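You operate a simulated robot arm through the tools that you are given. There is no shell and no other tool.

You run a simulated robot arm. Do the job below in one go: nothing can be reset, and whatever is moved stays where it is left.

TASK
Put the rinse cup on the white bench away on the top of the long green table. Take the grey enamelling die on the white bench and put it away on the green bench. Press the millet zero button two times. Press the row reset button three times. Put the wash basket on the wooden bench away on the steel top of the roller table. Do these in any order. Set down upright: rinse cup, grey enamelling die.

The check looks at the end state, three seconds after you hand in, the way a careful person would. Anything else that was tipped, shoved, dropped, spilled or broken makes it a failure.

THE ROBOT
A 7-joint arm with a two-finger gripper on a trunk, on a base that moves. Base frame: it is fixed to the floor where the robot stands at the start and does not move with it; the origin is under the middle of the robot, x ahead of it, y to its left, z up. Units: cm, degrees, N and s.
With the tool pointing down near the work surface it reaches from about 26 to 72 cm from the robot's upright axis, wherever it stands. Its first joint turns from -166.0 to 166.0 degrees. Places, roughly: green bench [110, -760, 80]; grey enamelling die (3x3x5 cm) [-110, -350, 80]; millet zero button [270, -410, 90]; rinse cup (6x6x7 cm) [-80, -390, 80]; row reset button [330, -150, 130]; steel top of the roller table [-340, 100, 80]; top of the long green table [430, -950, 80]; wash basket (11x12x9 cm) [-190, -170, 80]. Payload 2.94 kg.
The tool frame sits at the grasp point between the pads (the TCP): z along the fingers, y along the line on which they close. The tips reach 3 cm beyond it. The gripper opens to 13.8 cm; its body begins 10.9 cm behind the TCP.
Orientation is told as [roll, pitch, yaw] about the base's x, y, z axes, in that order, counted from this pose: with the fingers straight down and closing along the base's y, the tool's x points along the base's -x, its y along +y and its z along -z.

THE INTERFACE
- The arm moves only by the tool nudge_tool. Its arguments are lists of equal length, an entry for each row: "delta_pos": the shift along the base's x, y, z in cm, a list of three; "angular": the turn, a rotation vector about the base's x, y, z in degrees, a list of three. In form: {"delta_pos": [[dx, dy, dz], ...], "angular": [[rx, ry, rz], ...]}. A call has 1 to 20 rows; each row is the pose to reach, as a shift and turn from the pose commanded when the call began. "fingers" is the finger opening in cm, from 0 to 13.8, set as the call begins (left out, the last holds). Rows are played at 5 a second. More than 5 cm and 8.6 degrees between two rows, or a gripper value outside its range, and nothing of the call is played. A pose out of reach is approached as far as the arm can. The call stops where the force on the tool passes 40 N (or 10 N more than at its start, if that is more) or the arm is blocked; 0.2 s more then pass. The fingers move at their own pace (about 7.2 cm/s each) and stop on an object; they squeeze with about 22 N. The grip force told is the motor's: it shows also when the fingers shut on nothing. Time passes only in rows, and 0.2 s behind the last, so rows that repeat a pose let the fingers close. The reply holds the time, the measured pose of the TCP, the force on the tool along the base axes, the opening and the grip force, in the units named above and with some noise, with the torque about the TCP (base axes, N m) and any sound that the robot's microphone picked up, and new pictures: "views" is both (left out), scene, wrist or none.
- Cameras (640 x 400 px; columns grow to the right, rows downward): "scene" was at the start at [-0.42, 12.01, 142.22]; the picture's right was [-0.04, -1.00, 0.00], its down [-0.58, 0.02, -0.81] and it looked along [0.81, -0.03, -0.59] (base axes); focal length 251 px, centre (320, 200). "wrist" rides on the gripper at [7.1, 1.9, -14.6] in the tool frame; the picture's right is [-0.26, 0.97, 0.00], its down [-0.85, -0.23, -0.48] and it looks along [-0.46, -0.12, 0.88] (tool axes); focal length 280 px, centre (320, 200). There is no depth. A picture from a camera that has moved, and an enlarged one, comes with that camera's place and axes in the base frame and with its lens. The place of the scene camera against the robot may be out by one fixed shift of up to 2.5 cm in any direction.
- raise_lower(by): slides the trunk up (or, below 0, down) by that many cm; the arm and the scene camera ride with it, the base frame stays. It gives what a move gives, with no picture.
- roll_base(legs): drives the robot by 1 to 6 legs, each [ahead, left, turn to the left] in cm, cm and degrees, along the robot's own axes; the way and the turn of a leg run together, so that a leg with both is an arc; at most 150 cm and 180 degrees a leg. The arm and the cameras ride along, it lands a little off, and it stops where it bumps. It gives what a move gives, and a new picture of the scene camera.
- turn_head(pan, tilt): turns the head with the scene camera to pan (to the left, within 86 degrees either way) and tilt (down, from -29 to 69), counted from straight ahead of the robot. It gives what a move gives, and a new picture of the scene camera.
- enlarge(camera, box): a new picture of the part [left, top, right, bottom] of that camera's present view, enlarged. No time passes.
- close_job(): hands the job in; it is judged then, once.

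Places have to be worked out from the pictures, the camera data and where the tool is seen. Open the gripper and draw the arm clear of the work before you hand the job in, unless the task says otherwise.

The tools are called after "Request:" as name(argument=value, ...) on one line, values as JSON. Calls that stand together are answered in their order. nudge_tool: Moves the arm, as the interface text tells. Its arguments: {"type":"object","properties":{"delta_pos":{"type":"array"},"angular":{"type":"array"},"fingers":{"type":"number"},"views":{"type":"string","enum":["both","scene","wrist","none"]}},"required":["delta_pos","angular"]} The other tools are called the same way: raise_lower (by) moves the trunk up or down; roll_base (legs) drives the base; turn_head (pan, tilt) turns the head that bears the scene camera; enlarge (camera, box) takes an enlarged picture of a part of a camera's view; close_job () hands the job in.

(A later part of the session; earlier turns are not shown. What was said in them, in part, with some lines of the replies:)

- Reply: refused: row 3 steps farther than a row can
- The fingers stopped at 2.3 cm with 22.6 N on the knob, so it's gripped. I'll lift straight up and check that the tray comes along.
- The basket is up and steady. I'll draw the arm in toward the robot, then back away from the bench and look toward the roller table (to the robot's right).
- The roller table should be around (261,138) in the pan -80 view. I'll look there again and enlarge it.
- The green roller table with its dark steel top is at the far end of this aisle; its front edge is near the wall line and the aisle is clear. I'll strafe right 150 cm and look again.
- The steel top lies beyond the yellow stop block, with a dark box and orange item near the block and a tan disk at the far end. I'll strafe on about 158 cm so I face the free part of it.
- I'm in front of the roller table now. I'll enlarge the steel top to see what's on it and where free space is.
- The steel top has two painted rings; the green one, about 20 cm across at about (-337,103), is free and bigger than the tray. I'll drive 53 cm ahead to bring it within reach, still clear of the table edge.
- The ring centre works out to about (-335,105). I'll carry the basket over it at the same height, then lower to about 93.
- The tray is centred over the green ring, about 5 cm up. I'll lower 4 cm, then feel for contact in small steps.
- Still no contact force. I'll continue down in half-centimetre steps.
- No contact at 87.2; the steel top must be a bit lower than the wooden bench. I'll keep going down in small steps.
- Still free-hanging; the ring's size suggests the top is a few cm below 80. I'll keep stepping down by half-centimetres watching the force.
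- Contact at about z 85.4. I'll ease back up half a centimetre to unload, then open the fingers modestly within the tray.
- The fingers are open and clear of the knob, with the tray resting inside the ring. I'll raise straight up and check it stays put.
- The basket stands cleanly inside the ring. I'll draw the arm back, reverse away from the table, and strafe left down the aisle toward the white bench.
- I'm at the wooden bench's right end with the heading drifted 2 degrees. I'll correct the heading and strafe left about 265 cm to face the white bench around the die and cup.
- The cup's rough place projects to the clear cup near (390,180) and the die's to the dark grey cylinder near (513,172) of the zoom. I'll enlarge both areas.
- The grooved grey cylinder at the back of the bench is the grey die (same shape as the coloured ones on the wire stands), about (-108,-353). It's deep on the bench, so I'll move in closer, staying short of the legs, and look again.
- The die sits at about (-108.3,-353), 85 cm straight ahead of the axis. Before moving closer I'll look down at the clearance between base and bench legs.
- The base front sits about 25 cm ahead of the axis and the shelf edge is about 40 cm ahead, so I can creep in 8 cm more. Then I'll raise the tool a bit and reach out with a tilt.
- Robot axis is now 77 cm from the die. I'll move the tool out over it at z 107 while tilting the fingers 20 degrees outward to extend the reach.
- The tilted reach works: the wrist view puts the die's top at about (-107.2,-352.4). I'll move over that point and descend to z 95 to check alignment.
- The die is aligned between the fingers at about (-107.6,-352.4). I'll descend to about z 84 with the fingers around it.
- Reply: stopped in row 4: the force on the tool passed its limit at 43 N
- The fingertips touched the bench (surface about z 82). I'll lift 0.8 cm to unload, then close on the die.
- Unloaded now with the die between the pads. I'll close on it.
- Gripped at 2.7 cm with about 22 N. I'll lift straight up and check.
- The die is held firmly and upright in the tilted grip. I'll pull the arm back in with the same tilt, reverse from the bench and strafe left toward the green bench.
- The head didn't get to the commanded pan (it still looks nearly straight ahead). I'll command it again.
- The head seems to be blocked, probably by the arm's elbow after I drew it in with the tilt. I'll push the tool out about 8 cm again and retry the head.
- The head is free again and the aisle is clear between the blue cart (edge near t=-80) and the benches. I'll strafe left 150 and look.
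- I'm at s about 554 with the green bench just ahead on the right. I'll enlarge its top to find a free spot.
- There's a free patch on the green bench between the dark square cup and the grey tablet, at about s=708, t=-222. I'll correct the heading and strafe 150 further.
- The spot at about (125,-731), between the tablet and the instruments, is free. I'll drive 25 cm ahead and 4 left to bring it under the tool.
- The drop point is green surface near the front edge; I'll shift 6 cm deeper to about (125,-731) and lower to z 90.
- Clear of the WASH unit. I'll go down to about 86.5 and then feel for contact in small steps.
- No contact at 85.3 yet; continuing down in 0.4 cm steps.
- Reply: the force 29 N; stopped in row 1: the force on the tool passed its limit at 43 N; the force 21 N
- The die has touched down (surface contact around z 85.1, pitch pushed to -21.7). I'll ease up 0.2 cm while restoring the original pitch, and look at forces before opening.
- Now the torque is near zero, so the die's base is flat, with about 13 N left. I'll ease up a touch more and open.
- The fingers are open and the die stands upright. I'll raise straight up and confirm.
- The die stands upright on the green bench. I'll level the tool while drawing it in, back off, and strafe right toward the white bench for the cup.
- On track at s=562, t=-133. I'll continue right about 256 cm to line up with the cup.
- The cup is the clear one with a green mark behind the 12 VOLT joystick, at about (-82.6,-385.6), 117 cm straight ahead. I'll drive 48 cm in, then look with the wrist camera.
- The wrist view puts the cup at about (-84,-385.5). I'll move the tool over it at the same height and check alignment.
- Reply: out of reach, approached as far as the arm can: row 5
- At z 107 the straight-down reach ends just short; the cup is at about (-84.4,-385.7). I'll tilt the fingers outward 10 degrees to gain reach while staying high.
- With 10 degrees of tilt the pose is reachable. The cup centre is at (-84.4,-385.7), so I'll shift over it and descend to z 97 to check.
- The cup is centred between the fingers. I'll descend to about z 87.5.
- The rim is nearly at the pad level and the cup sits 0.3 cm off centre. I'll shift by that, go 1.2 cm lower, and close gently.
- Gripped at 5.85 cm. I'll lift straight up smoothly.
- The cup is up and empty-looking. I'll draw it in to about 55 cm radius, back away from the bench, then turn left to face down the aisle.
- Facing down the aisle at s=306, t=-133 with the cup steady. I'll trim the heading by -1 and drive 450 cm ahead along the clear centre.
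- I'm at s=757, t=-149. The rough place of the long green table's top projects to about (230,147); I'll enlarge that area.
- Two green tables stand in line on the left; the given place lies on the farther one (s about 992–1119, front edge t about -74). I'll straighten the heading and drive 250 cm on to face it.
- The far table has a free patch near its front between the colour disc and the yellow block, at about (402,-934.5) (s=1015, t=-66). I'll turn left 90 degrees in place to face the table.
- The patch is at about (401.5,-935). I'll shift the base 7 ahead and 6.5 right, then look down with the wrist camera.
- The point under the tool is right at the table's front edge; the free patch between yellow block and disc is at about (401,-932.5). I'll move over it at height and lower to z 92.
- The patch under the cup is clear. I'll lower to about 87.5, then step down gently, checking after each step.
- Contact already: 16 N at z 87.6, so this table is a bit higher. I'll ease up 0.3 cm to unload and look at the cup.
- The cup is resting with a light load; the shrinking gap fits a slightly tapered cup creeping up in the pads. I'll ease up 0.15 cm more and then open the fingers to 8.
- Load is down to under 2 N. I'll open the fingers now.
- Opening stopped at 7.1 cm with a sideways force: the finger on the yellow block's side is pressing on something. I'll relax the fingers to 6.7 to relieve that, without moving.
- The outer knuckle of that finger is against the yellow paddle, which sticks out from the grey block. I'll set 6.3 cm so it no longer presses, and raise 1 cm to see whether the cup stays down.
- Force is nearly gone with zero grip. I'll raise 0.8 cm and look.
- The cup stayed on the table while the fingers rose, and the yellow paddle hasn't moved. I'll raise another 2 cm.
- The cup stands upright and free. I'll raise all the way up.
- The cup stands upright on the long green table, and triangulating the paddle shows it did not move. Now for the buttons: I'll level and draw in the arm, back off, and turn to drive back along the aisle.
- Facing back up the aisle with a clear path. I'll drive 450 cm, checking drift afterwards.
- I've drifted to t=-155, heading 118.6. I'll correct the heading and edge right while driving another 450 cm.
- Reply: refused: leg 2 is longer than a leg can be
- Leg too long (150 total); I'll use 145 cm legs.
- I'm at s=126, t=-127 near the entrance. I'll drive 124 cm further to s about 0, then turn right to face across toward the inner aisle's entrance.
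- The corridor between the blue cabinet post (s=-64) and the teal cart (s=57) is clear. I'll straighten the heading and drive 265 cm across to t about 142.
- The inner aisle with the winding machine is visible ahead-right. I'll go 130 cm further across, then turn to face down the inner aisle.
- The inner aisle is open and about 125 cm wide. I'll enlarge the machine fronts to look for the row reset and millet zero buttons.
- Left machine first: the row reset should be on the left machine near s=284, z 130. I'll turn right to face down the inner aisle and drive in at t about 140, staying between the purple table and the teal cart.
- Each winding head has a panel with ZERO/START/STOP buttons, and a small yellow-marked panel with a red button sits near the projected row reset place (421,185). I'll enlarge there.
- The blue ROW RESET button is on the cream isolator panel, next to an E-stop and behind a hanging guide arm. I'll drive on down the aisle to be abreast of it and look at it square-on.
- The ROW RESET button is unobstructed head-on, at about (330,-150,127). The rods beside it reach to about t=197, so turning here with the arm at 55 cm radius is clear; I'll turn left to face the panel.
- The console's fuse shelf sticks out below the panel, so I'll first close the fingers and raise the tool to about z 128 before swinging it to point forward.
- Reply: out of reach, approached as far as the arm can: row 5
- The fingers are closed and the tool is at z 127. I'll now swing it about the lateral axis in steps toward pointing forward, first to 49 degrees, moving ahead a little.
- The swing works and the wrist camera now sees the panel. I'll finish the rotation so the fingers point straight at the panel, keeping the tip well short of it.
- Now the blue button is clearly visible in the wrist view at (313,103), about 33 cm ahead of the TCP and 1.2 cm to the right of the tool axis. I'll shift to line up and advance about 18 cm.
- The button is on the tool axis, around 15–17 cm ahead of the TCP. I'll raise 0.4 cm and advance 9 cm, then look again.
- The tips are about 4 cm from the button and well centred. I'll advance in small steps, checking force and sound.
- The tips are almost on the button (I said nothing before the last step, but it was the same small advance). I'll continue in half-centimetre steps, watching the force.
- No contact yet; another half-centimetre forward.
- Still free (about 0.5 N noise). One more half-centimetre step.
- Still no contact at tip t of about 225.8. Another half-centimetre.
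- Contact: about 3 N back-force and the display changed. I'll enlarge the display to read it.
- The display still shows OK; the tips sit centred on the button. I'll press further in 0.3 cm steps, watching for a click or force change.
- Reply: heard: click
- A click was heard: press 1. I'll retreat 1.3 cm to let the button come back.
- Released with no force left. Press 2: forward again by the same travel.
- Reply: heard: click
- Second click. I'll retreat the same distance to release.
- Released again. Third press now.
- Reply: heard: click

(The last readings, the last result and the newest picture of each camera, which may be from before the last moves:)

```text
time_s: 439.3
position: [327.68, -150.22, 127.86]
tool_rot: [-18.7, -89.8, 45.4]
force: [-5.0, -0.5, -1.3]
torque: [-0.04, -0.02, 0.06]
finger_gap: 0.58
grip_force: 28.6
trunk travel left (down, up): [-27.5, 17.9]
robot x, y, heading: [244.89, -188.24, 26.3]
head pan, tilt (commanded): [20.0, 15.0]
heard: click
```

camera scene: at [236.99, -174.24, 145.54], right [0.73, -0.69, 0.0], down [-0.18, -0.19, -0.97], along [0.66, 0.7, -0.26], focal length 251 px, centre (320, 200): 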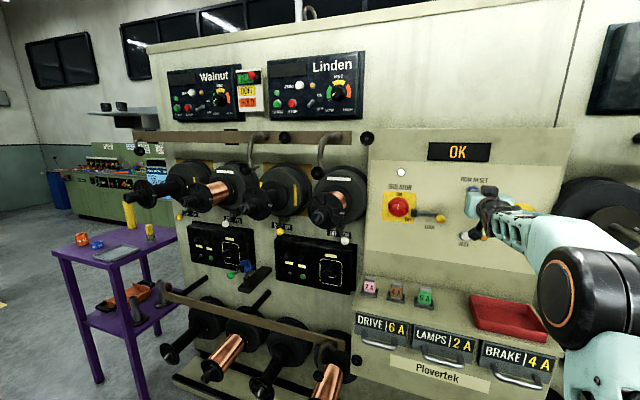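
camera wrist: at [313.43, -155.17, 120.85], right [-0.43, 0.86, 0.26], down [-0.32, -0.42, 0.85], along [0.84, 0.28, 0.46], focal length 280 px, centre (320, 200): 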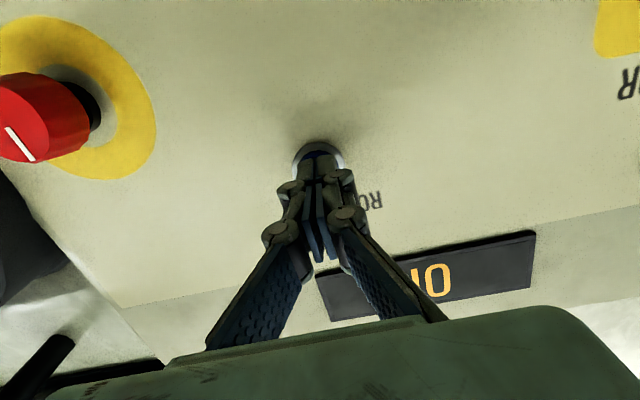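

Third click: row reset done three times. I'll withdraw straight back from the panel.

Request:
nudge_tool(delta_pos=[[-1.2, -0.6, 0], [-4.5, -2.3, 0], [-8.5, -4.3, 0], [-12.5, -6.3, 0], [-16.5, -8.3, 0], [-20.5, -10.3, 0], [-24.5, -12.3, 0], [-27, -13.5, 0]], angular=[[0, 0, 0], [0, 0, 0], [0, 0, 0], [0, 0, 0], [0, 0, 0], [0, 0, 0], [0, 0, 0], [0, 0, 0]], views="scene")

Request:
enlarge(camera="scene", box=[360, 120, 580, 260])

```text
time_s: 441.1
position: [301.18, -163.87, 126.8]
tool_rot: [7.1, -88.6, 19.6]
force: [0.3, -0.1, -0.7]
torque: [0.05, 0.01, 0.02]
finger_gap: 0.0
grip_force: 28.4
trunk travel left (down, up): [-27.5, 17.9]
robot x, y, heading: [244.95, -188.62, 26.5]
head pan, tilt (commanded): [20.0, 15.0]
camera scene: at [237.11, -174.29, 145.7], right [0.72, -0.69, 0.0], down [-0.17, -0.17, -0.97], along [0.67, 0.7, -0.24], focal length 251 px, centre (320, 200)
```

scene: 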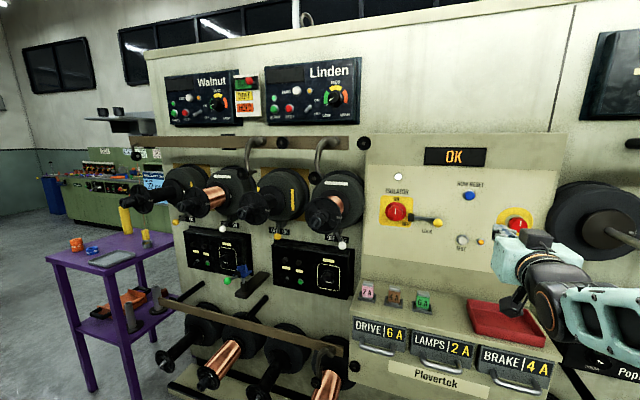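

```text
2.86 times, centred on (470, 190) of scene
camera zoom: at [237.11, -174.29, 145.7], right [0.72, -0.69, 0.0], down [-0.17, -0.17, -0.97], along [0.67, 0.7, -0.24], focal length 717 px, centre (-109, 229)
```

zoom: 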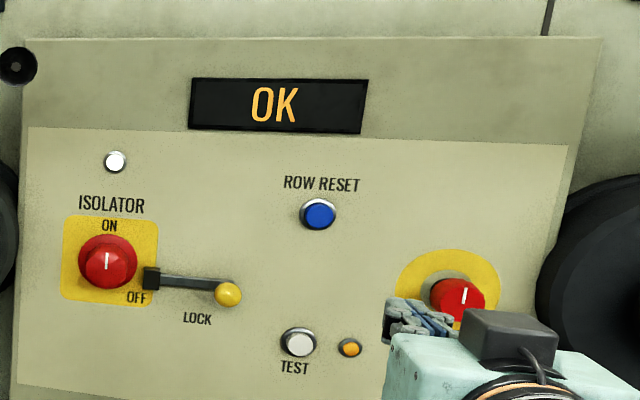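

The panel is unchanged except released; display OK. The arm is folded close to the head now, so I'll swing the tool back down in steps.

Request:
nudge_tool(delta_pos=[[0, 0, 0], [0, 0, 0], [0, 0, 0], [-0.5, 0, 0], [-1, 0, 0], [-1.5, 0, 0], [-2.5, 0, 0], [-3.5, 0, 0], [-4.5, 0, 0], [-5.5, 0, 0], [-6.5, 0, 0]], angular=[[-3.67, 7.3, 0], [-7.34, 14.6, 0], [-11.0, 21.9, 0], [-14.7, 29.2, 0], [-18.35, 36.5, 0], [-22, 43.8, 0], [-25.7, 51.1, 0], [-29.35, 58.4, 0], [-33, 65.7, 0], [-36.7, 73, 0], [-39.8, 79.2, 0]], views="scene")

```text
time_s: 443.5
position: [292.81, -164.41, 127.1]
tool_rot: [0.0, -1.4, 26.5]
force: [-0.1, 0.4, 0.4]
torque: [-0.04, -0.11, 0.02]
finger_gap: 0.03
grip_force: 27.9
out of reach, approached as far as the arm can: row 11
trunk travel left (down, up): [-27.5, 17.9]
robot x, y, heading: [245.15, -188.32, 26.8]
head pan, tilt (commanded): [20.0, 15.0]
camera scene: at [236.79, -174.26, 145.54], right [0.73, -0.69, 0.0], down [-0.18, -0.19, -0.97], along [0.66, 0.7, -0.26], focal length 251 px, centre (320, 200)
```

scene: 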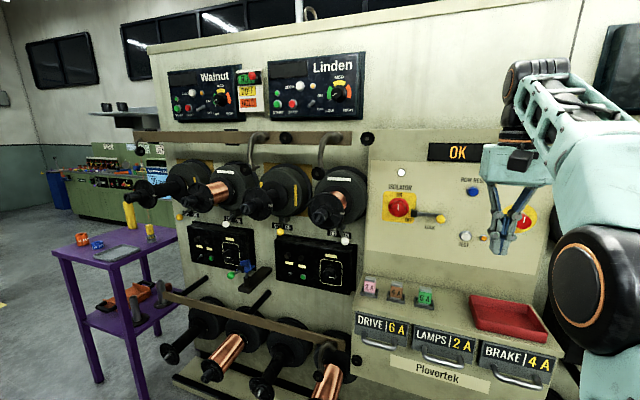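

Back to tool-down. I'll lower and draw the arm in, then turn right to face down the aisle and drive toward the Millet head.

Request:
nudge_tool(delta_pos=[[-2, -1, -4], [-4, -2, -8], [-5.5, -2.7, -12], [-5.5, -2.7, -16], [-5.5, -2.7, -20]], angular=[[0, 0, 0], [0, 0, 0], [0, 0, 0], [0, 0, 0], [0, 0, 0]], views="none")

Request:
roll_base(legs=[[0, 0, -89.5], [100, 0, 0]])

Request:
turn_head(pan=-60, tilt=20)

```text
time_s: 444.7
position: [287.56, -167.17, 107.11]
tool_rot: [0.1, -1.3, 26.7]
force: [-0.1, 0.4, 0.1]
torque: [-0.01, -0.06, -0.01]
finger_gap: 0.0
grip_force: 28.4
trunk travel left (down, up): [-27.5, 17.9]
robot x, y, heading: [245.05, -188.44, 26.6]
head pan, tilt (commanded): [20.0, 15.0]
```

```text
time_s: 453.7
position: [314.02, -318.77, 107.12]
tool_rot: [0.0, -1.3, -62.0]
force: [0.0, 0.1, 0.0]
torque: [0.01, 0.0, 0.01]
finger_gap: 0.0
grip_force: 28.7
trunk travel left (down, up): [-27.5, 17.9]
robot x, y, heading: [291.92, -276.69, -62.0]
head pan, tilt (commanded): [20.0, 15.0]
camera scene: at [305.65, -270.79, 145.54], right [-0.67, -0.74, 0.0], down [-0.19, 0.17, -0.97], along [0.72, -0.65, -0.26], focal length 251 px, centre (320, 200)
```

scene: 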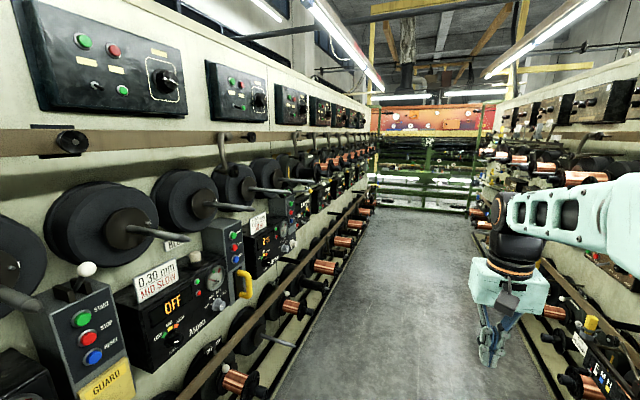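

```text
time_s: 455.2
position: [314.01, -318.8, 107.03]
tool_rot: [-0.1, -1.4, -61.9]
force: [-0.8, 0.2, -0.2]
torque: [0.01, -0.02, -0.03]
finger_gap: 0.02
grip_force: 28.4
trunk travel left (down, up): [-27.5, 17.9]
robot x, y, heading: [291.52, -276.43, -61.8]
head pan, tilt (commanded): [-60.0, 20.0]
camera scene: at [293.78, -272.44, 144.73], right [-0.85, 0.53, 0.0], down [0.18, 0.29, -0.94], along [-0.5, -0.8, -0.34], focal length 251 px, centre (320, 200)
```

scene: 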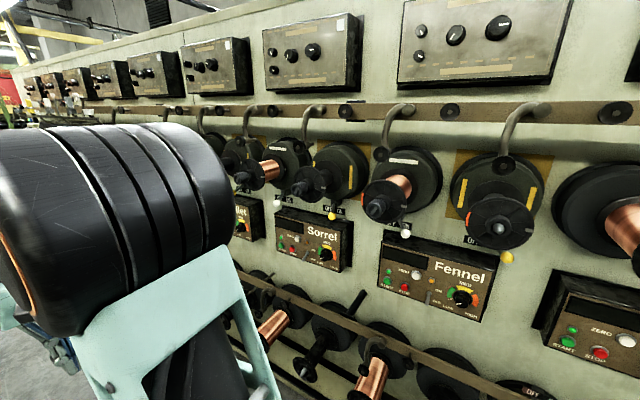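

Millet's panel ("...let") is the next one beyond Sorrel. I'll drive 105 cm further and look at it from the side.

Request:
roll_base(legs=[[0, 0, -1], [105, 0, 0]])

Request:
turn_head(pan=-84, tilt=25)

Request:
turn_head(pan=84, tilt=30)

```text
time_s: 461.0
position: [362.22, -412.85, 107.12]
tool_rot: [-0.1, -1.3, -62.2]
force: [1.4, 0.0, 0.2]
torque: [0.01, -0.03, 0.01]
finger_gap: 0.0
grip_force: 28.5
trunk travel left (down, up): [-27.5, 17.9]
robot x, y, heading: [340.12, -370.63, -62.4]
head pan, tilt (commanded): [-60.0, 20.0]
camera scene: at [342.39, -366.38, 144.73], right [-0.85, 0.53, 0.0], down [0.18, 0.29, -0.94], along [-0.5, -0.79, -0.34], focal length 251 px, centre (320, 200)
```

scene: 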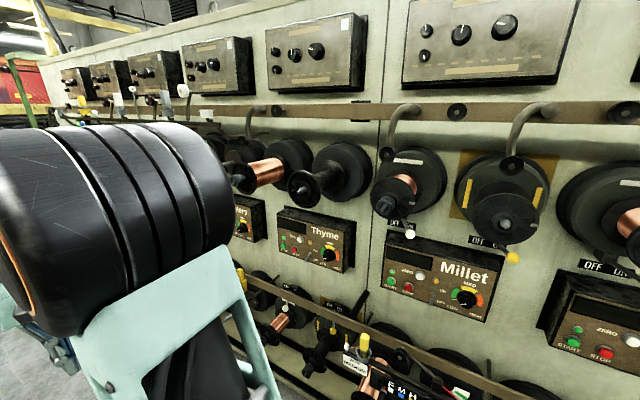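

```text
time_s: 461.9
position: [362.37, -412.95, 107.11]
tool_rot: [0.0, -1.4, -62.2]
force: [0.0, 0.2, -0.4]
torque: [-0.02, 0.01, 0.01]
finger_gap: 0.02
grip_force: 28.4
trunk travel left (down, up): [-27.5, 17.9]
robot x, y, heading: [340.36, -371.01, -62.1]
head pan, tilt (commanded): [-84.0, 25.0]
camera scene: at [339.7, -363.62, 143.92], right [-0.56, 0.83, 0.0], down [0.35, 0.23, -0.91], along [-0.75, -0.5, -0.42], focal length 251 px, centre (320, 200)
```

scene: 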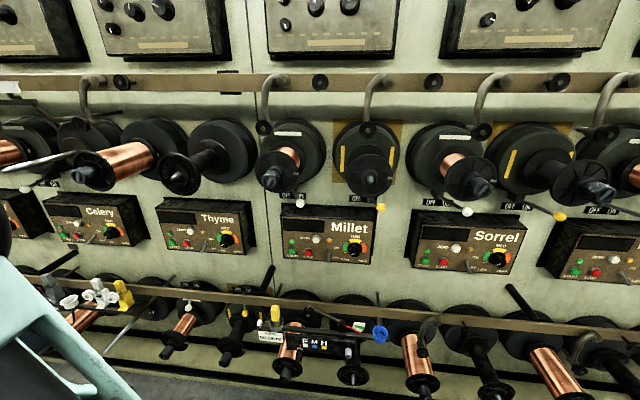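

```text
time_s: 464.4
position: [362.28, -412.76, 107.15]
tool_rot: [0.0, -1.2, -62.2]
force: [-0.2, -0.1, -0.4]
torque: [-0.02, -0.04, 0.0]
finger_gap: 0.0
grip_force: 28.6
trunk travel left (down, up): [-27.5, 17.9]
robot x, y, heading: [340.12, -370.57, -62.5]
head pan, tilt (commanded): [84.0, 30.0]
camera scene: at [355.77, -355.16, 143.12], right [0.37, -0.93, 0.0], down [-0.46, -0.18, -0.87], along [0.8, 0.32, -0.5], focal length 251 px, centre (320, 200)
```

scene: 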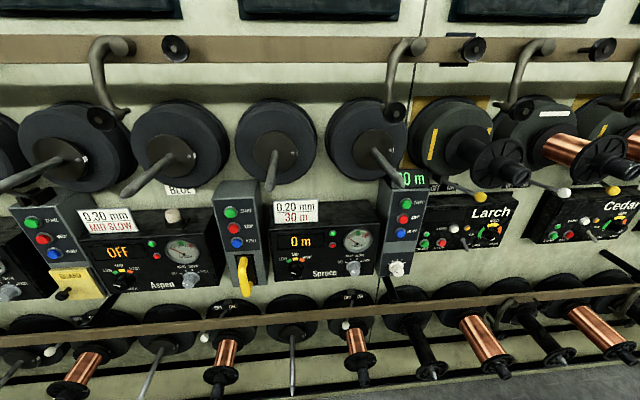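

The Millet panel is right abreast on the right-hand machine. I'll look at it again and enlarge to see its ZERO button and what sticks out around it.

Request:
turn_head(pan=-84, tilt=30)

Request:
enlarge(camera="scene", box=[240, 80, 440, 300])

Request:
enlarge(camera="scene", box=[270, 160, 390, 250])

```text
time_s: 466.9
position: [362.24, -412.79, 107.07]
tool_rot: [0.0, -1.4, -62.2]
force: [0.0, -0.4, -0.5]
torque: [-0.03, 0.02, 0.01]
finger_gap: 0.0
grip_force: 28.5
trunk travel left (down, up): [-27.5, 17.9]
robot x, y, heading: [340.6, -370.5, -62.3]
head pan, tilt (commanded): [-84.0, 30.0]
camera scene: at [339.84, -363.53, 143.12], right [-0.56, 0.83, 0.0], down [0.42, 0.28, -0.87], along [-0.72, -0.48, -0.5], focal length 251 px, centre (320, 200)
```

scene: 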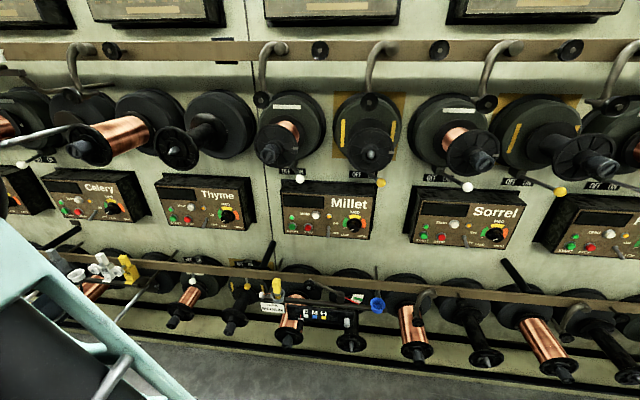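

```text
1.82 times, centred on (340, 190) of scene
camera zoom: at [339.84, -363.53, 143.12], right [-0.56, 0.83, 0.0], down [0.42, 0.28, -0.87], along [-0.72, -0.48, -0.5], focal length 456 px, centre (284, 218)
```

zoom: 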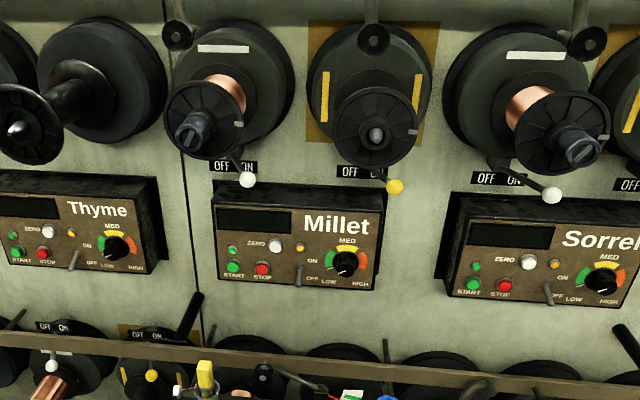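

```text
4.44 times, centred on (330, 205) of scene
camera zoom: at [339.84, -363.53, 143.12], right [-0.56, 0.83, 0.0], down [0.42, 0.28, -0.87], along [-0.72, -0.48, -0.5], focal length 1116 px, centre (276, 178)
```

zoom: 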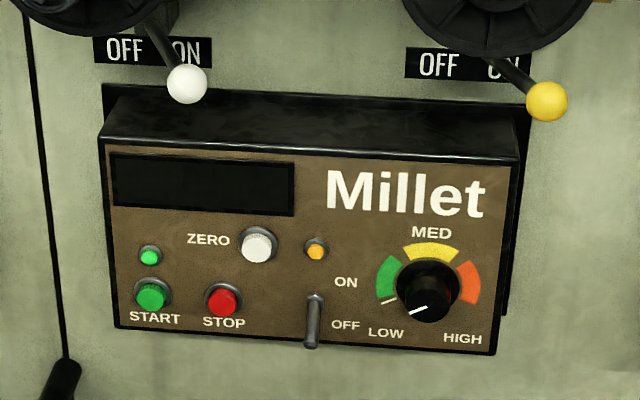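

The ZERO button sits at about (271,-411,88), below the spools and toggle balls. I'll shift the base left to t about 150 for room and, still facing down the empty aisle, swing the tool to point forward at lower height.

Request:
roll_base(legs=[[0, 15, 0]])

Request:
nudge_tool(delta_pos=[[0.76, -1.45, -1.1], [1.53, -2.9, -2.2], [2.29, -4.34, -3.3], [3.05, -5.79, -4.4], [3.82, -7.24, -5.5], [4.58, -8.69, -6.5], [5.34, -10.1, -7.6], [6.1, -11.6, -8.7], [6.87, -13.0, -9.8], [7.63, -14.5, -10.9], [8.4, -15.9, -12]], angular=[[-7.13, -3.755, 0], [-14.26, -7.51, 0], [-21.39, -11.27, 0], [-28.52, -15.02, 0], [-35.65, -18.78, 0], [-42.78, -22.53, 0], [-49.9, -26.3, 0], [-57.0, -30.0, 0], [-64.2, -33.8, 0], [-71.3, -37.55, 0], [-78.4, -41.3, 0]], views="both")

```text
time_s: 468.9
position: [375.46, -405.81, 107.12]
tool_rot: [0.1, -1.3, -62.2]
force: [0.5, 0.3, 0.6]
torque: [0.01, 0.02, -0.02]
finger_gap: 0.03
grip_force: 28.3
trunk travel left (down, up): [-27.5, 17.9]
robot x, y, heading: [353.47, -363.33, -61.9]
head pan, tilt (commanded): [-84.0, 30.0]
camera scene: at [353.14, -356.55, 143.12], right [-0.55, 0.83, 0.0], down [0.42, 0.28, -0.87], along [-0.72, -0.48, -0.5], focal length 251 px, centre (320, 200)
```

scene: 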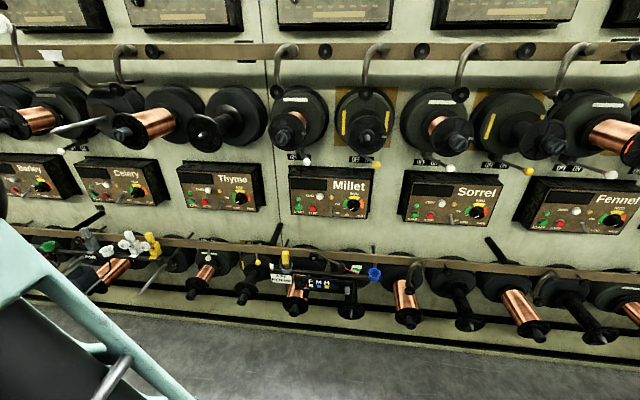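

```text
time_s: 471.3
position: [383.91, -421.61, 95.02]
tool_rot: [36.8, -90.0, -99.2]
force: [0.0, 0.0, 0.6]
torque: [-0.01, 0.0, 0.01]
finger_gap: 0.0
grip_force: 28.2
trunk travel left (down, up): [-27.5, 17.9]
robot x, y, heading: [353.1, -363.64, -62.6]
head pan, tilt (commanded): [-84.0, 30.0]
camera scene: at [353.14, -356.56, 143.13], right [-0.55, 0.83, 0.0], down [0.42, 0.28, -0.87], along [-0.72, -0.48, -0.5], focal length 251 px, centre (320, 200)
camera wrist: at [378.91, -407.8, 87.95], right [0.85, 0.45, 0.26], down [-0.43, 0.31, 0.85], along [0.3, -0.84, 0.46], focal length 280 px, centre (320, 200)
```

scene: 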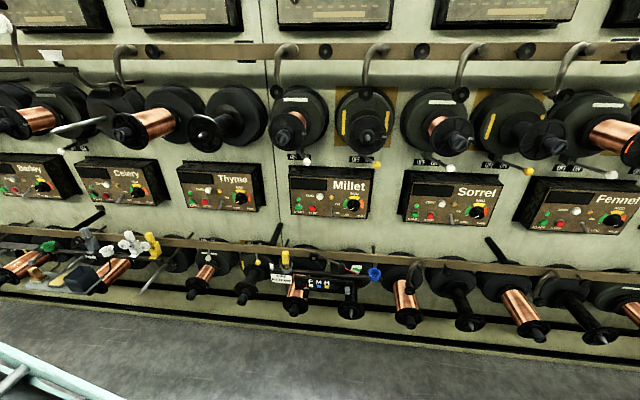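
wrist: 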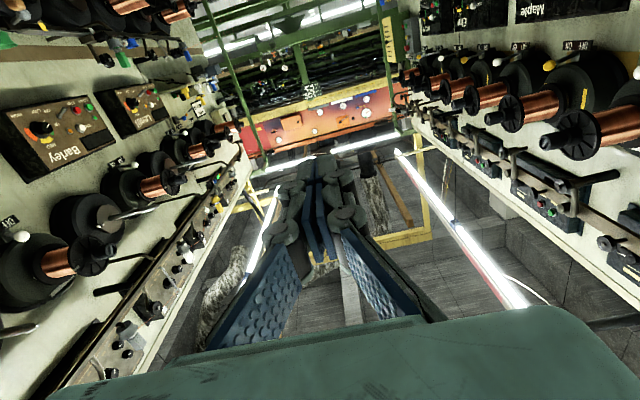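

The tool now points forward at z 95. I'll enlarge the current view of Millet to triangulate the ZERO button, the ball lever, the spool tips and the lower rail from the two base positions.

Request:
enlarge(camera="scene", box=[270, 90, 410, 300])

Request:
enlarge(camera="scene", box=[270, 140, 390, 230])

```text
1.90 times, centred on (340, 195) of scene
camera zoom: at [353.14, -356.56, 143.13], right [-0.55, 0.83, 0.0], down [0.42, 0.28, -0.87], along [-0.72, -0.48, -0.5], focal length 478 px, centre (282, 210)
```

zoom: 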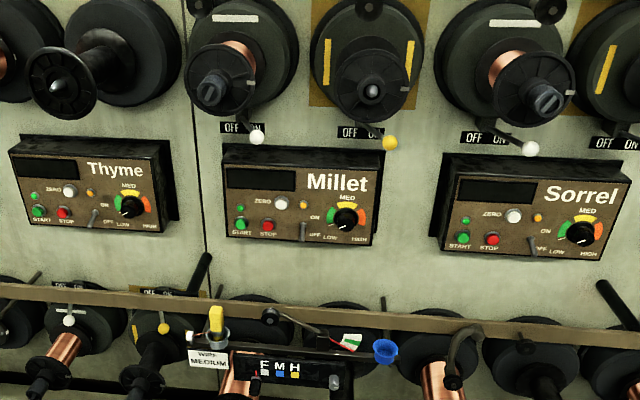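

```text
4.44 times, centred on (330, 185) of scene
camera zoom: at [353.14, -356.56, 143.13], right [-0.55, 0.83, 0.0], down [0.42, 0.28, -0.87], along [-0.72, -0.48, -0.5], focal length 1116 px, centre (276, 267)
```

zoom: 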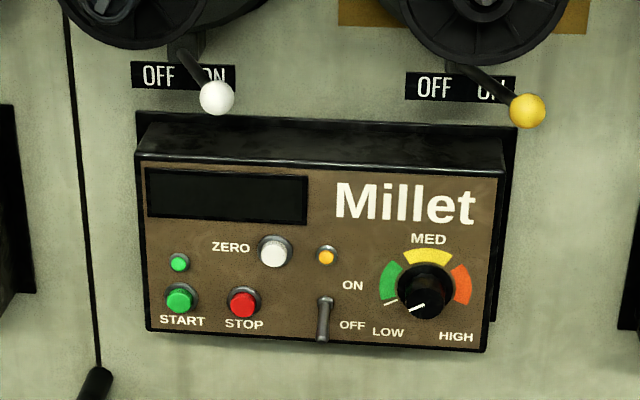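

Triangulation gives: ZERO at (271.8,-410.9,88.4), ball lever at z 109, spool tips at t=88 z 117+, lower items below z 75. So a channel at z 79–96 is free; I'll lower the tool to z 88.5 and then turn the base right to face Millet.

Request:
nudge_tool(delta_pos=[[0, 0, -3], [0, 0, -6.5]], angular=[[0, 0, 0], [0, 0, 0]], views="none")

Request:
roll_base(legs=[[0, 0, -45]])

```text
time_s: 471.9
position: [383.76, -421.8, 88.47]
tool_rot: [47.0, -89.9, -109.2]
force: [0.7, 0.7, 0.4]
torque: [0.0, 0.02, -0.01]
finger_gap: 0.01
grip_force: 27.9
trunk travel left (down, up): [-27.5, 17.9]
robot x, y, heading: [353.79, -363.6, -62.3]
head pan, tilt (commanded): [-84.0, 30.0]
```

```text
time_s: 474.4
position: [333.45, -425.94, 88.56]
tool_rot: [27.5, -89.8, -135.3]
force: [-1.0, -1.0, 0.7]
torque: [0.03, -0.01, -0.02]
finger_gap: 0.01
grip_force: 28.3
trunk travel left (down, up): [-27.5, 17.9]
robot x, y, heading: [353.61, -363.8, -108.1]
head pan, tilt (commanded): [-84.0, 30.0]
camera scene: at [358.87, -359.56, 143.12], right [0.21, 0.98, 0.0], down [0.49, -0.1, -0.87], along [-0.85, 0.18, -0.5], focal length 251 px, centre (320, 200)
```

scene: 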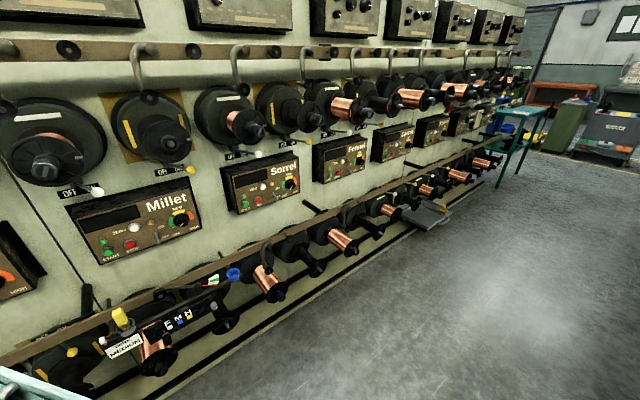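

Half way round with nothing near the tool. I'll complete the turn in two smaller steps.

Request:
roll_base(legs=[[0, 0, -25]])

Request:
turn_head(pan=0, tilt=30)

```text
time_s: 476.1
position: [309.09, -411.56, 88.52]
tool_rot: [27.7, -89.9, -160.3]
force: [-0.1, 0.1, -0.3]
torque: [0.02, 0.0, -0.01]
finger_gap: 0.02
grip_force: 28.9
trunk travel left (down, up): [-27.5, 17.9]
robot x, y, heading: [353.97, -363.94, -133.2]
head pan, tilt (commanded): [-84.0, 30.0]
camera scene: at [360.52, -362.79, 143.12], right [0.6, 0.8, 0.0], down [0.4, -0.3, -0.87], along [-0.69, 0.52, -0.5], focal length 251 px, centre (320, 200)
```

scene: 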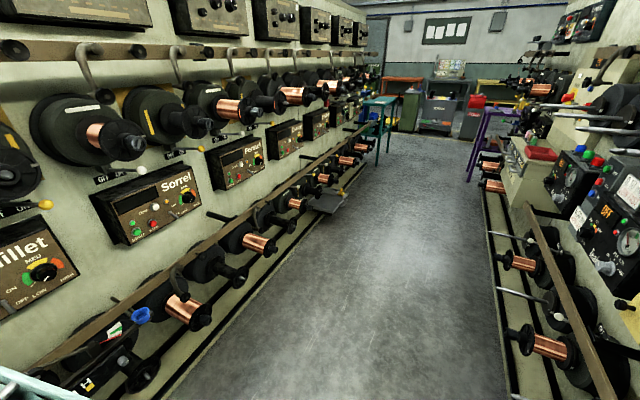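

```text
time_s: 477.6
position: [309.01, -411.63, 88.46]
tool_rot: [27.4, -89.9, -160.0]
force: [-0.4, 0.1, 0.0]
torque: [0.0, 0.01, 0.02]
finger_gap: 0.0
grip_force: 28.6
trunk travel left (down, up): [-27.5, 17.9]
robot x, y, heading: [353.73, -363.91, -133.0]
head pan, tilt (commanded): [0.0, 30.0]
camera scene: at [361.6, -374.84, 143.12], right [-0.73, 0.68, 0.0], down [0.34, 0.37, -0.87], along [-0.59, -0.63, -0.5], focal length 251 px, centre (320, 200)
```

scene: 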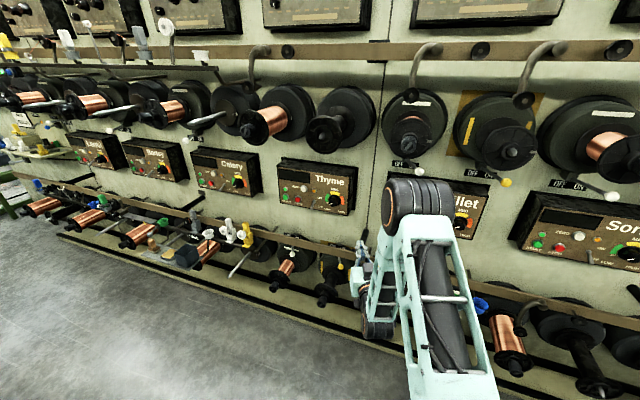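

The elbow estimate puts it about 40 cm out, so at t=150 it stays some 15 cm clear of the spool tips. I'll finish the last 20 degrees of the turn.

Request:
roll_base(legs=[[0, 0, -20]])

Request:
nudge_tool(delta_pos=[[0, 0, 0]], angular=[[0, 0, 0]], views="both")

```text
time_s: 479.1
position: [295.64, -394.15, 88.48]
tool_rot: [27.6, -90.0, -179.8]
force: [-0.5, 0.4, 1.2]
torque: [0.01, 0.02, -0.02]
finger_gap: 0.0
grip_force: 28.4
trunk travel left (down, up): [-27.5, 17.9]
robot x, y, heading: [353.6, -363.72, -152.5]
head pan, tilt (commanded): [0.0, 30.0]
camera scene: at [357.76, -377.34, 143.12], right [-0.46, 0.89, 0.0], down [0.44, 0.23, -0.87], along [-0.77, -0.4, -0.5], focal length 251 px, centre (320, 200)
```

scene: 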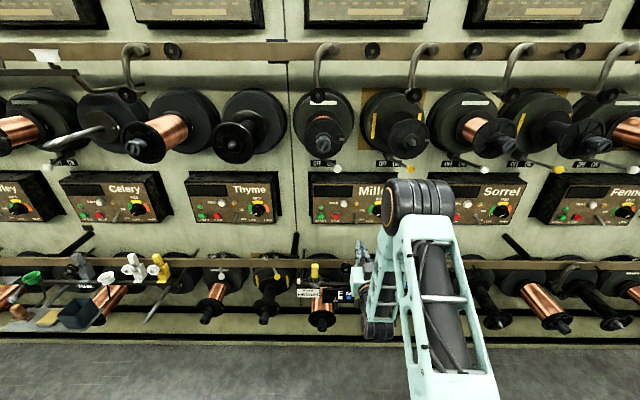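

```text
time_s: 479.5
position: [295.58, -393.97, 88.55]
tool_rot: [28.4, -90.0, 179.4]
force: [0.3, -0.4, -0.5]
torque: [0.0, -0.01, -0.02]
finger_gap: 0.02
grip_force: 28.6
trunk travel left (down, up): [-27.5, 17.9]
robot x, y, heading: [353.77, -363.64, -152.6]
head pan, tilt (commanded): [0.0, 30.0]
camera scene: at [357.76, -377.34, 143.12], right [-0.46, 0.89, 0.0], down [0.44, 0.23, -0.87], along [-0.77, -0.4, -0.5], focal length 251 px, centre (320, 200)
camera wrist: at [309.39, -388.91, 81.42], right [0.45, -0.85, 0.26], down [0.31, 0.43, 0.85], along [-0.84, -0.3, 0.46], focal length 280 px, centre (320, 200)
```

scene: 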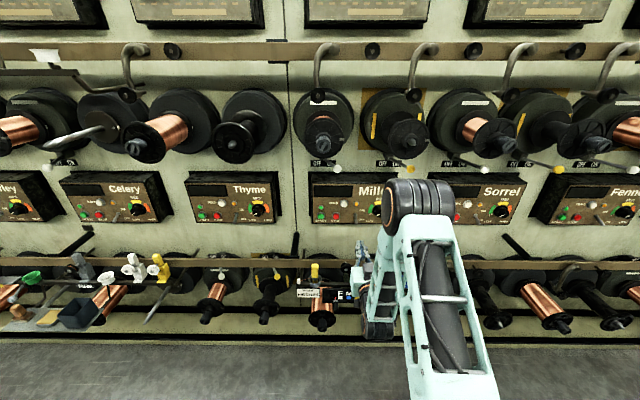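
wrist: 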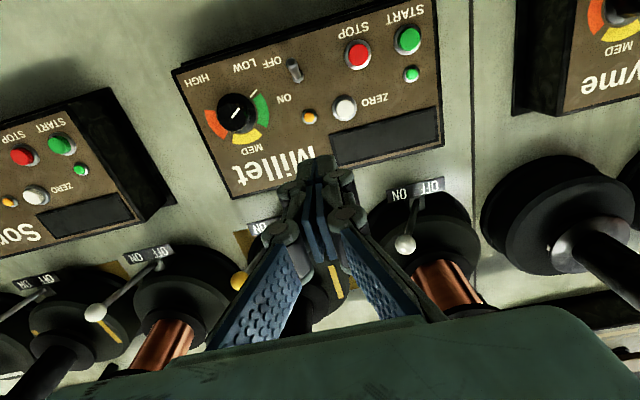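

The wrist camera sees the Millet panel with ZERO at (344,107); it's about 3.5 cm sideways and 1.3 cm above the tool axis. I'll shift to line up and advance 14 cm.

Request:
nudge_tool(delta_pos=[[1.7, -2.95, 1.3], [-2.47, -5.12, 1.3], [-6.64, -7.29, 1.3], [-10.72, -9.42, 1.3]], angular=[[0, 0, 0], [0, 0, 0], [0, 0, 0], [0, 0, 0]], views="both")

```text
time_s: 480.5
position: [285.09, -403.41, 89.66]
tool_rot: [15.2, -89.8, -167.3]
force: [0.4, -0.3, 0.7]
torque: [0.0, -0.02, -0.01]
finger_gap: 0.02
grip_force: 28.5
trunk travel left (down, up): [-27.5, 17.9]
robot x, y, heading: [353.97, -363.52, -152.3]
head pan, tilt (commanded): [0.0, 30.0]
camera scene: at [357.75, -377.34, 143.12], right [-0.46, 0.89, 0.0], down [0.44, 0.23, -0.87], along [-0.77, -0.4, -0.5], focal length 251 px, centre (320, 200)
camera wrist: at [298.82, -398.37, 82.68], right [0.45, -0.85, 0.26], down [0.31, 0.42, 0.85], along [-0.84, -0.3, 0.46], focal length 280 px, centre (320, 200)
```

scene: 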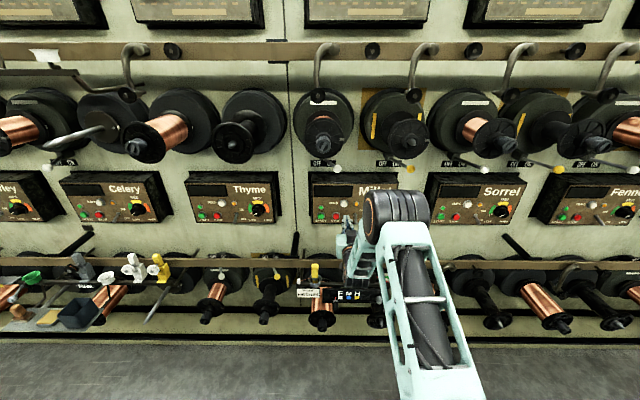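
wrist: 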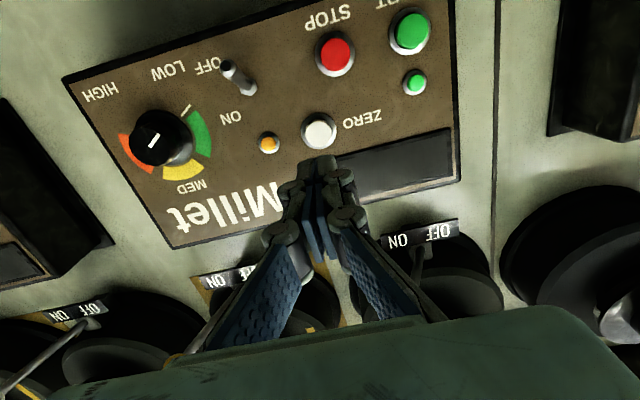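

The button is nearly on the axis at (321,130). I'll advance 4 cm more, raising 0.2, and look again.

Request:
nudge_tool(delta_pos=[[-1.77, -0.92, 0.2], [-3.55, -1.85, 0.2]], angular=[[0, 0, 0], [0, 0, 0]], views="wrist")

```text
time_s: 481.1
position: [281.35, -405.35, 89.99]
tool_rot: [30.0, -89.8, 177.7]
force: [0.5, 0.5, -0.1]
torque: [0.03, 0.01, -0.03]
finger_gap: 0.0
grip_force: 28.5
trunk travel left (down, up): [-27.5, 17.9]
robot x, y, heading: [354.05, -363.79, -152.5]
head pan, tilt (commanded): [0.0, 30.0]
camera wrist: at [295.19, -400.29, 82.89], right [0.45, -0.85, 0.26], down [0.31, 0.43, 0.85], along [-0.84, -0.3, 0.46], focal length 280 px, centre (320, 200)
```

wrist: 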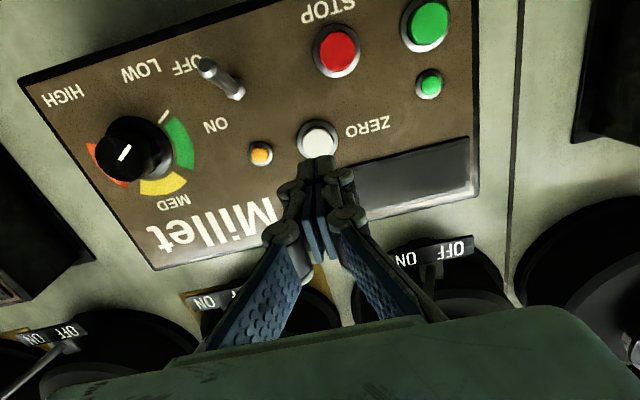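

Estimates agree that the button face is at t about 57; tips are now at 63.7. I'll advance 4 cm and then go in small steps.

Request:
nudge_tool(delta_pos=[[-1.77, -0.92, 0], [-3.55, -1.85, 0]], angular=[[0, 0, 0], [0, 0, 0]], views="wrist")

```text
time_s: 481.7
position: [277.72, -407.1, 89.79]
tool_rot: [17.0, -89.8, -169.3]
force: [0.6, 0.8, -0.6]
torque: [0.02, -0.02, 0.02]
finger_gap: 0.0
grip_force: 28.5
trunk travel left (down, up): [-27.5, 17.9]
robot x, y, heading: [353.66, -363.69, -152.8]
head pan, tilt (commanded): [0.0, 30.0]
camera wrist: at [291.56, -402.06, 82.81], right [0.45, -0.85, 0.26], down [0.31, 0.42, 0.85], along [-0.84, -0.3, 0.46], focal length 280 px, centre (320, 200)
```

wrist: 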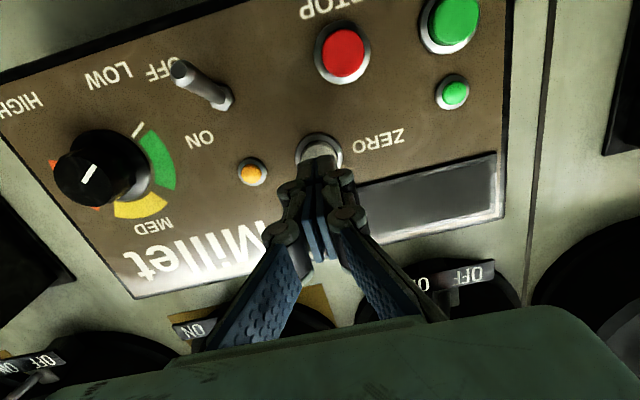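

The tips are right in front of the button. I'll step forward 0.6 cm at a time and watch for force and clicks.

Request:
nudge_tool(delta_pos=[[-0.53, -0.28, 0]], angular=[[0, 0, 0]], views="none")

```text
time_s: 482.1
position: [277.12, -407.39, 90.05]
tool_rot: [24.8, -89.9, -177.1]
force: [0.4, -1.1, -1.2]
torque: [-0.01, -0.01, -0.01]
finger_gap: 0.0
grip_force: 28.3
trunk travel left (down, up): [-27.5, 17.9]
robot x, y, heading: [353.73, -363.85, -152.5]
head pan, tilt (commanded): [0.0, 30.0]
```

No contact yet (noise only). Another 0.5 cm.

Request:
nudge_tool(delta_pos=[[-0.45, -0.23, 0]], angular=[[0, 0, 0]], views="none")

```text
time_s: 482.5
position: [276.78, -407.63, 89.87]
tool_rot: [24.1, -89.7, -176.3]
force: [0.6, -0.6, 0.4]
torque: [0.0, 0.03, 0.01]
finger_gap: 0.0
grip_force: 28.4
trunk travel left (down, up): [-27.5, 17.9]
robot x, y, heading: [353.86, -363.73, -152.3]
head pan, tilt (commanded): [0.0, 30.0]
```

Still free. Another 0.5 cm.

Request:
nudge_tool(delta_pos=[[-0.45, -0.23, 0]], angular=[[0, 0, 0]], views="none")

```text
time_s: 482.9
position: [276.35, -407.85, 90.03]
tool_rot: [23.1, -89.8, -175.2]
force: [2.4, 0.2, 1.0]
torque: [-0.02, -0.01, -0.04]
finger_gap: 0.0
grip_force: 28.2
trunk travel left (down, up): [-27.5, 17.9]
robot x, y, heading: [353.84, -363.58, -152.6]
head pan, tilt (commanded): [0.0, 30.0]
```

First touch (2.4 N). I'll press on by 0.3 cm.

Request:
nudge_tool(delta_pos=[[-0.27, -0.14, 0]], angular=[[0, 0, 0]], views="none")

```text
time_s: 483.3
position: [275.96, -408.02, 89.99]
tool_rot: [14.8, -89.8, -167.1]
force: [1.8, 1.4, -1.8]
torque: [-0.02, 0.0, -0.03]
finger_gap: 0.62
grip_force: 28.5
trunk travel left (down, up): [-27.5, 17.9]
robot x, y, heading: [353.37, -363.83, -152.2]
head pan, tilt (commanded): [0.0, 30.0]
heard: click
```

Click: press 1 on Millet zero. I'll retreat 1.3 cm to release.

Request:
nudge_tool(delta_pos=[[0.6, 0.31, 0], [1.15, 0.6, 0], [1.15, 0.6, 0]], angular=[[0, 0, 0], [0, 0, 0], [0, 0, 0]], views="wrist")

```text
time_s: 484.1
position: [277.26, -407.38, 89.96]
tool_rot: [28.1, -90.0, 179.7]
force: [-0.4, -0.4, 0.6]
torque: [0.01, -0.02, -0.01]
finger_gap: 0.0
grip_force: 28.4
trunk travel left (down, up): [-27.5, 17.9]
robot x, y, heading: [353.44, -363.91, -152.4]
head pan, tilt (commanded): [0.0, 30.0]
camera wrist: at [290.97, -402.29, 82.96], right [0.45, -0.85, 0.26], down [0.31, 0.43, 0.85], along [-0.84, -0.3, 0.46], focal length 280 px, centre (320, 200)
```

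wrist: 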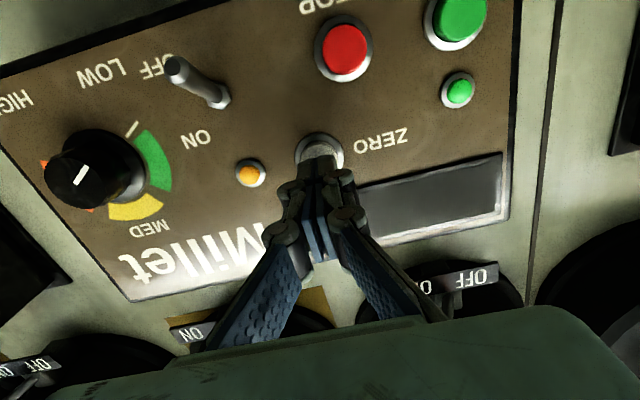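

Released and free. Second press: forward the same distance.

Request:
nudge_tool(delta_pos=[[-0.6, -0.31, 0], [-1.15, -0.6, 0], [-1.19, -0.62, 0]], angular=[[0, 0, 0], [0, 0, 0], [0, 0, 0]], views="none")

```text
time_s: 484.9
position: [276.06, -407.98, 89.91]
tool_rot: [25.7, -89.8, -178.1]
force: [4.3, 3.5, 1.0]
torque: [-0.03, 0.03, 0.0]
finger_gap: 0.61
grip_force: 28.4
trunk travel left (down, up): [-27.5, 17.9]
robot x, y, heading: [353.41, -363.88, -152.4]
head pan, tilt (commanded): [0.0, 30.0]
heard: click
```

Second click: Millet zero done twice. I'll withdraw straight back out of the channel.

Request:
nudge_tool(delta_pos=[[1.15, 0.6, 0], [4.9, 2.5, 0], [8.9, 4.6, 0], [12.8, 6.7, 0], [16.8, 8.7, 0], [20.5, 10.7, 0]], angular=[[0, 0, 0], [0, 0, 0], [0, 0, 0], [0, 0, 0], [0, 0, 0], [0, 0, 0]], views="both")

Request:
enlarge(camera="wrist", box=[150, 0, 470, 200])

```text
time_s: 486.3
position: [296.64, -397.24, 89.74]
tool_rot: [41.7, -89.9, 166.1]
force: [1.2, 0.0, -1.0]
torque: [-0.03, 0.02, 0.0]
finger_gap: 0.0
grip_force: 27.8
trunk travel left (down, up): [-27.5, 17.9]
robot x, y, heading: [353.75, -363.74, -152.3]
head pan, tilt (commanded): [0.0, 30.0]
camera scene: at [357.75, -377.34, 143.12], right [-0.46, 0.89, 0.0], down [0.44, 0.23, -0.87], along [-0.77, -0.4, -0.5], focal length 251 px, centre (320, 200)
camera wrist: at [310.51, -392.15, 82.73], right [0.45, -0.85, 0.26], down [0.31, 0.43, 0.85], along [-0.84, -0.3, 0.46], focal length 280 px, centre (320, 200)
```

scene: 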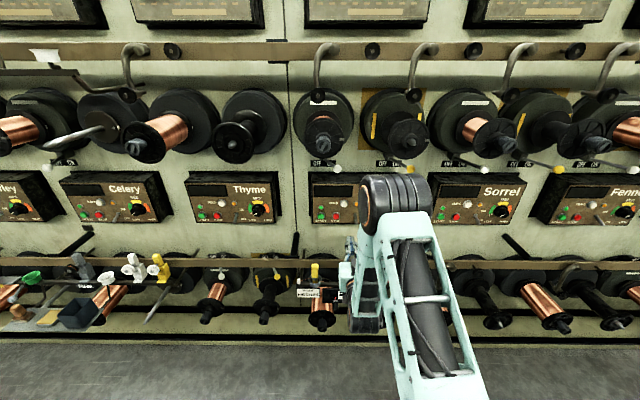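
wrist: 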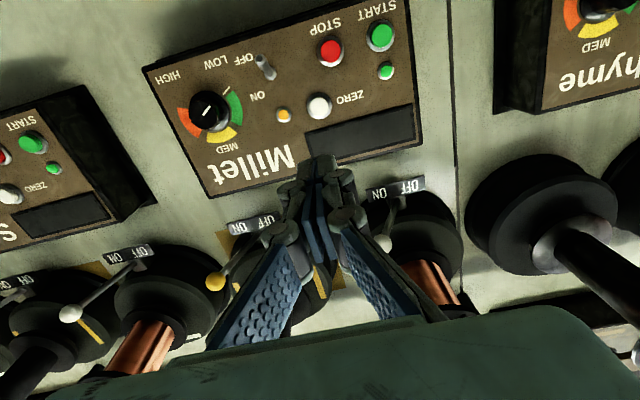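

```text
2.00 times, centred on (310, 100) of wrist
camera zoom: at [310.51, -392.15, 82.73], right [0.45, -0.85, 0.26], down [0.31, 0.43, 0.85], along [-0.84, -0.3, 0.46], focal length 561 px, centre (340, 400)
```

zoom: 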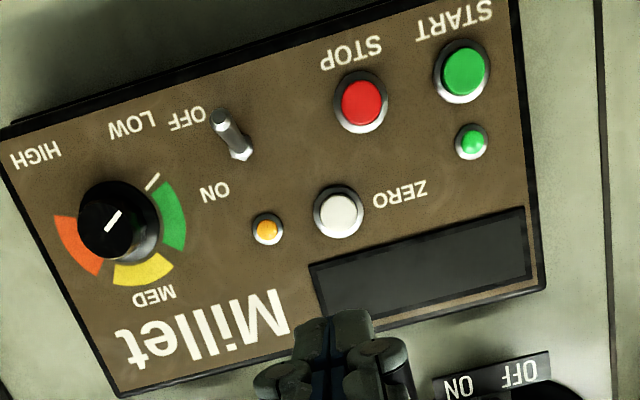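

All the presses are done and Millet's panel looks untouched otherwise. I'll turn the base back left to point down the empty aisle, the same way I came.

Request:
roll_base(legs=[[0, 0, 45], [0, 0, 45]])

Request:
nudge_tool(delta_pos=[[0, 0, 2], [0, 0, 4], [0, 0, 6]], angular=[[0, 0, 0], [0, 0, 0], [0, 0, 0]], fingers=5, views="scene")

```text
time_s: 490.8
position: [387.28, -420.65, 89.87]
tool_rot: [27.6, -89.9, -89.8]
force: [-0.5, -0.9, -0.3]
torque: [-0.02, 0.03, 0.01]
finger_gap: 0.0
grip_force: 28.6
trunk travel left (down, up): [-27.5, 17.9]
robot x, y, heading: [353.81, -363.61, -62.4]
head pan, tilt (commanded): [0.0, 30.0]
camera scene: at [364.85, -359.54, 143.12], right [-0.89, -0.47, 0.0], down [-0.23, 0.44, -0.87], along [0.4, -0.77, -0.5], focal length 251 px, centre (320, 200)
```

scene: 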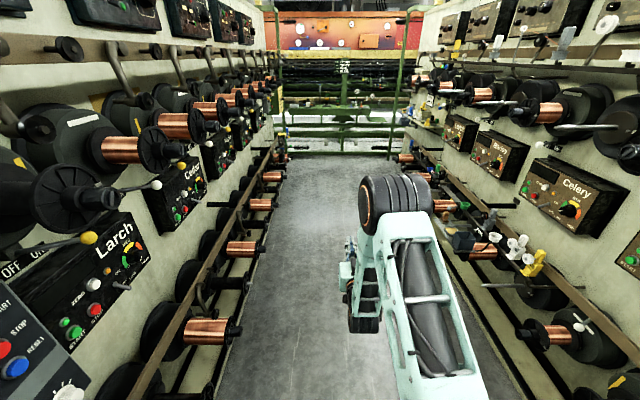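

```text
time_s: 491.6
position: [387.23, -420.56, 95.62]
tool_rot: [23.8, -89.8, -86.0]
force: [0.0, 0.2, 0.1]
torque: [0.0, 0.0, 0.01]
finger_gap: 5.01
grip_force: 0.1
trunk travel left (down, up): [-27.5, 17.9]
robot x, y, heading: [353.39, -363.5, -62.4]
head pan, tilt (commanded): [0.0, 30.0]
camera scene: at [364.85, -359.54, 143.12], right [-0.89, -0.47, 0.0], down [-0.23, 0.44, -0.87], along [0.4, -0.77, -0.5], focal length 251 px, centre (320, 200)
```

scene: 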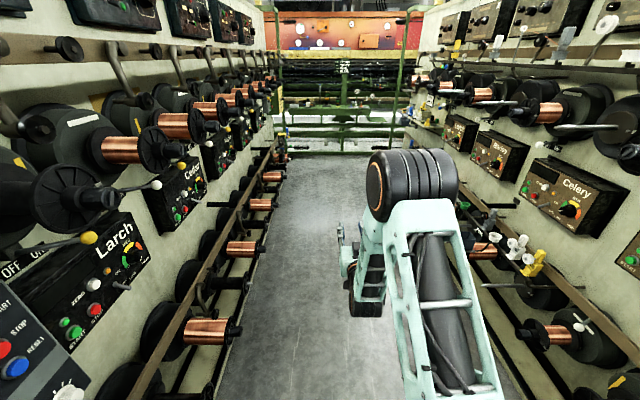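

The arm is clear in the middle of the aisle with the gripper open. I'll open it fully and let things rest for a moment before handing in.

Request:
nudge_tool(delta_pos=[[0, 0, 0], [0, 0, 0], [0, 0, 0]], angular=[[0, 0, 0], [0, 0, 0], [0, 0, 0]], fingers=12, views="scene")

```text
time_s: 492.4
position: [387.21, -420.54, 95.58]
tool_rot: [27.0, -89.9, -89.3]
force: [0.6, 0.6, 0.0]
torque: [-0.01, 0.02, 0.0]
finger_gap: 12.0
grip_force: 0.1
trunk travel left (down, up): [-27.5, 17.9]
robot x, y, heading: [353.51, -363.56, -62.1]
head pan, tilt (commanded): [0.0, 30.0]
camera scene: at [364.85, -359.54, 143.12], right [-0.89, -0.47, 0.0], down [-0.23, 0.44, -0.87], along [0.4, -0.77, -0.5], focal length 251 px, centre (320, 200)
```

scene: 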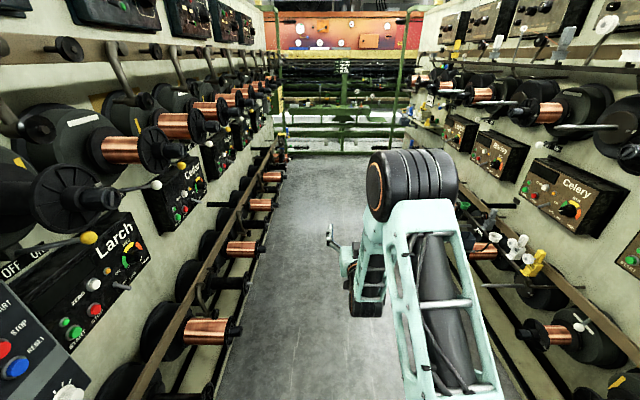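

The basket, die and cup are set down and both buttons have been pressed the right number of times. The gripper is open with nothing touching it, so I'm handing the job in.

Request:
close_job()

```text
The job is handed in.
```

I handed the job in with all five tasks done. The check's verdict has not come back to me.

- **Wash basket:** it stands on the steel top of the roller table, inside the painted green ring.
- **Grey enamelling die:** it stands upright on the green bench, on a clear patch near the front edge.
- **Rinse cup:** it stands upright on the long green table, near the front edge between the colour disc and a yellow paddle. Two green tables stand in line there; I used the farther one because it matches the place you gave.
- **Row reset button:** pressed three times, with a click heard each time.
- **Millet zero button:** pressed twice, with a click heard each time.

While letting go of the cup, a finger pushed against the yellow paddle beside it with about 13 N. Comparing camera views from before and after, the paddle had not moved, but that is the one spot where I touched something I shouldn't have.

The gripper is open, and the arm is clear of the machines in the middle of the inner aisle.
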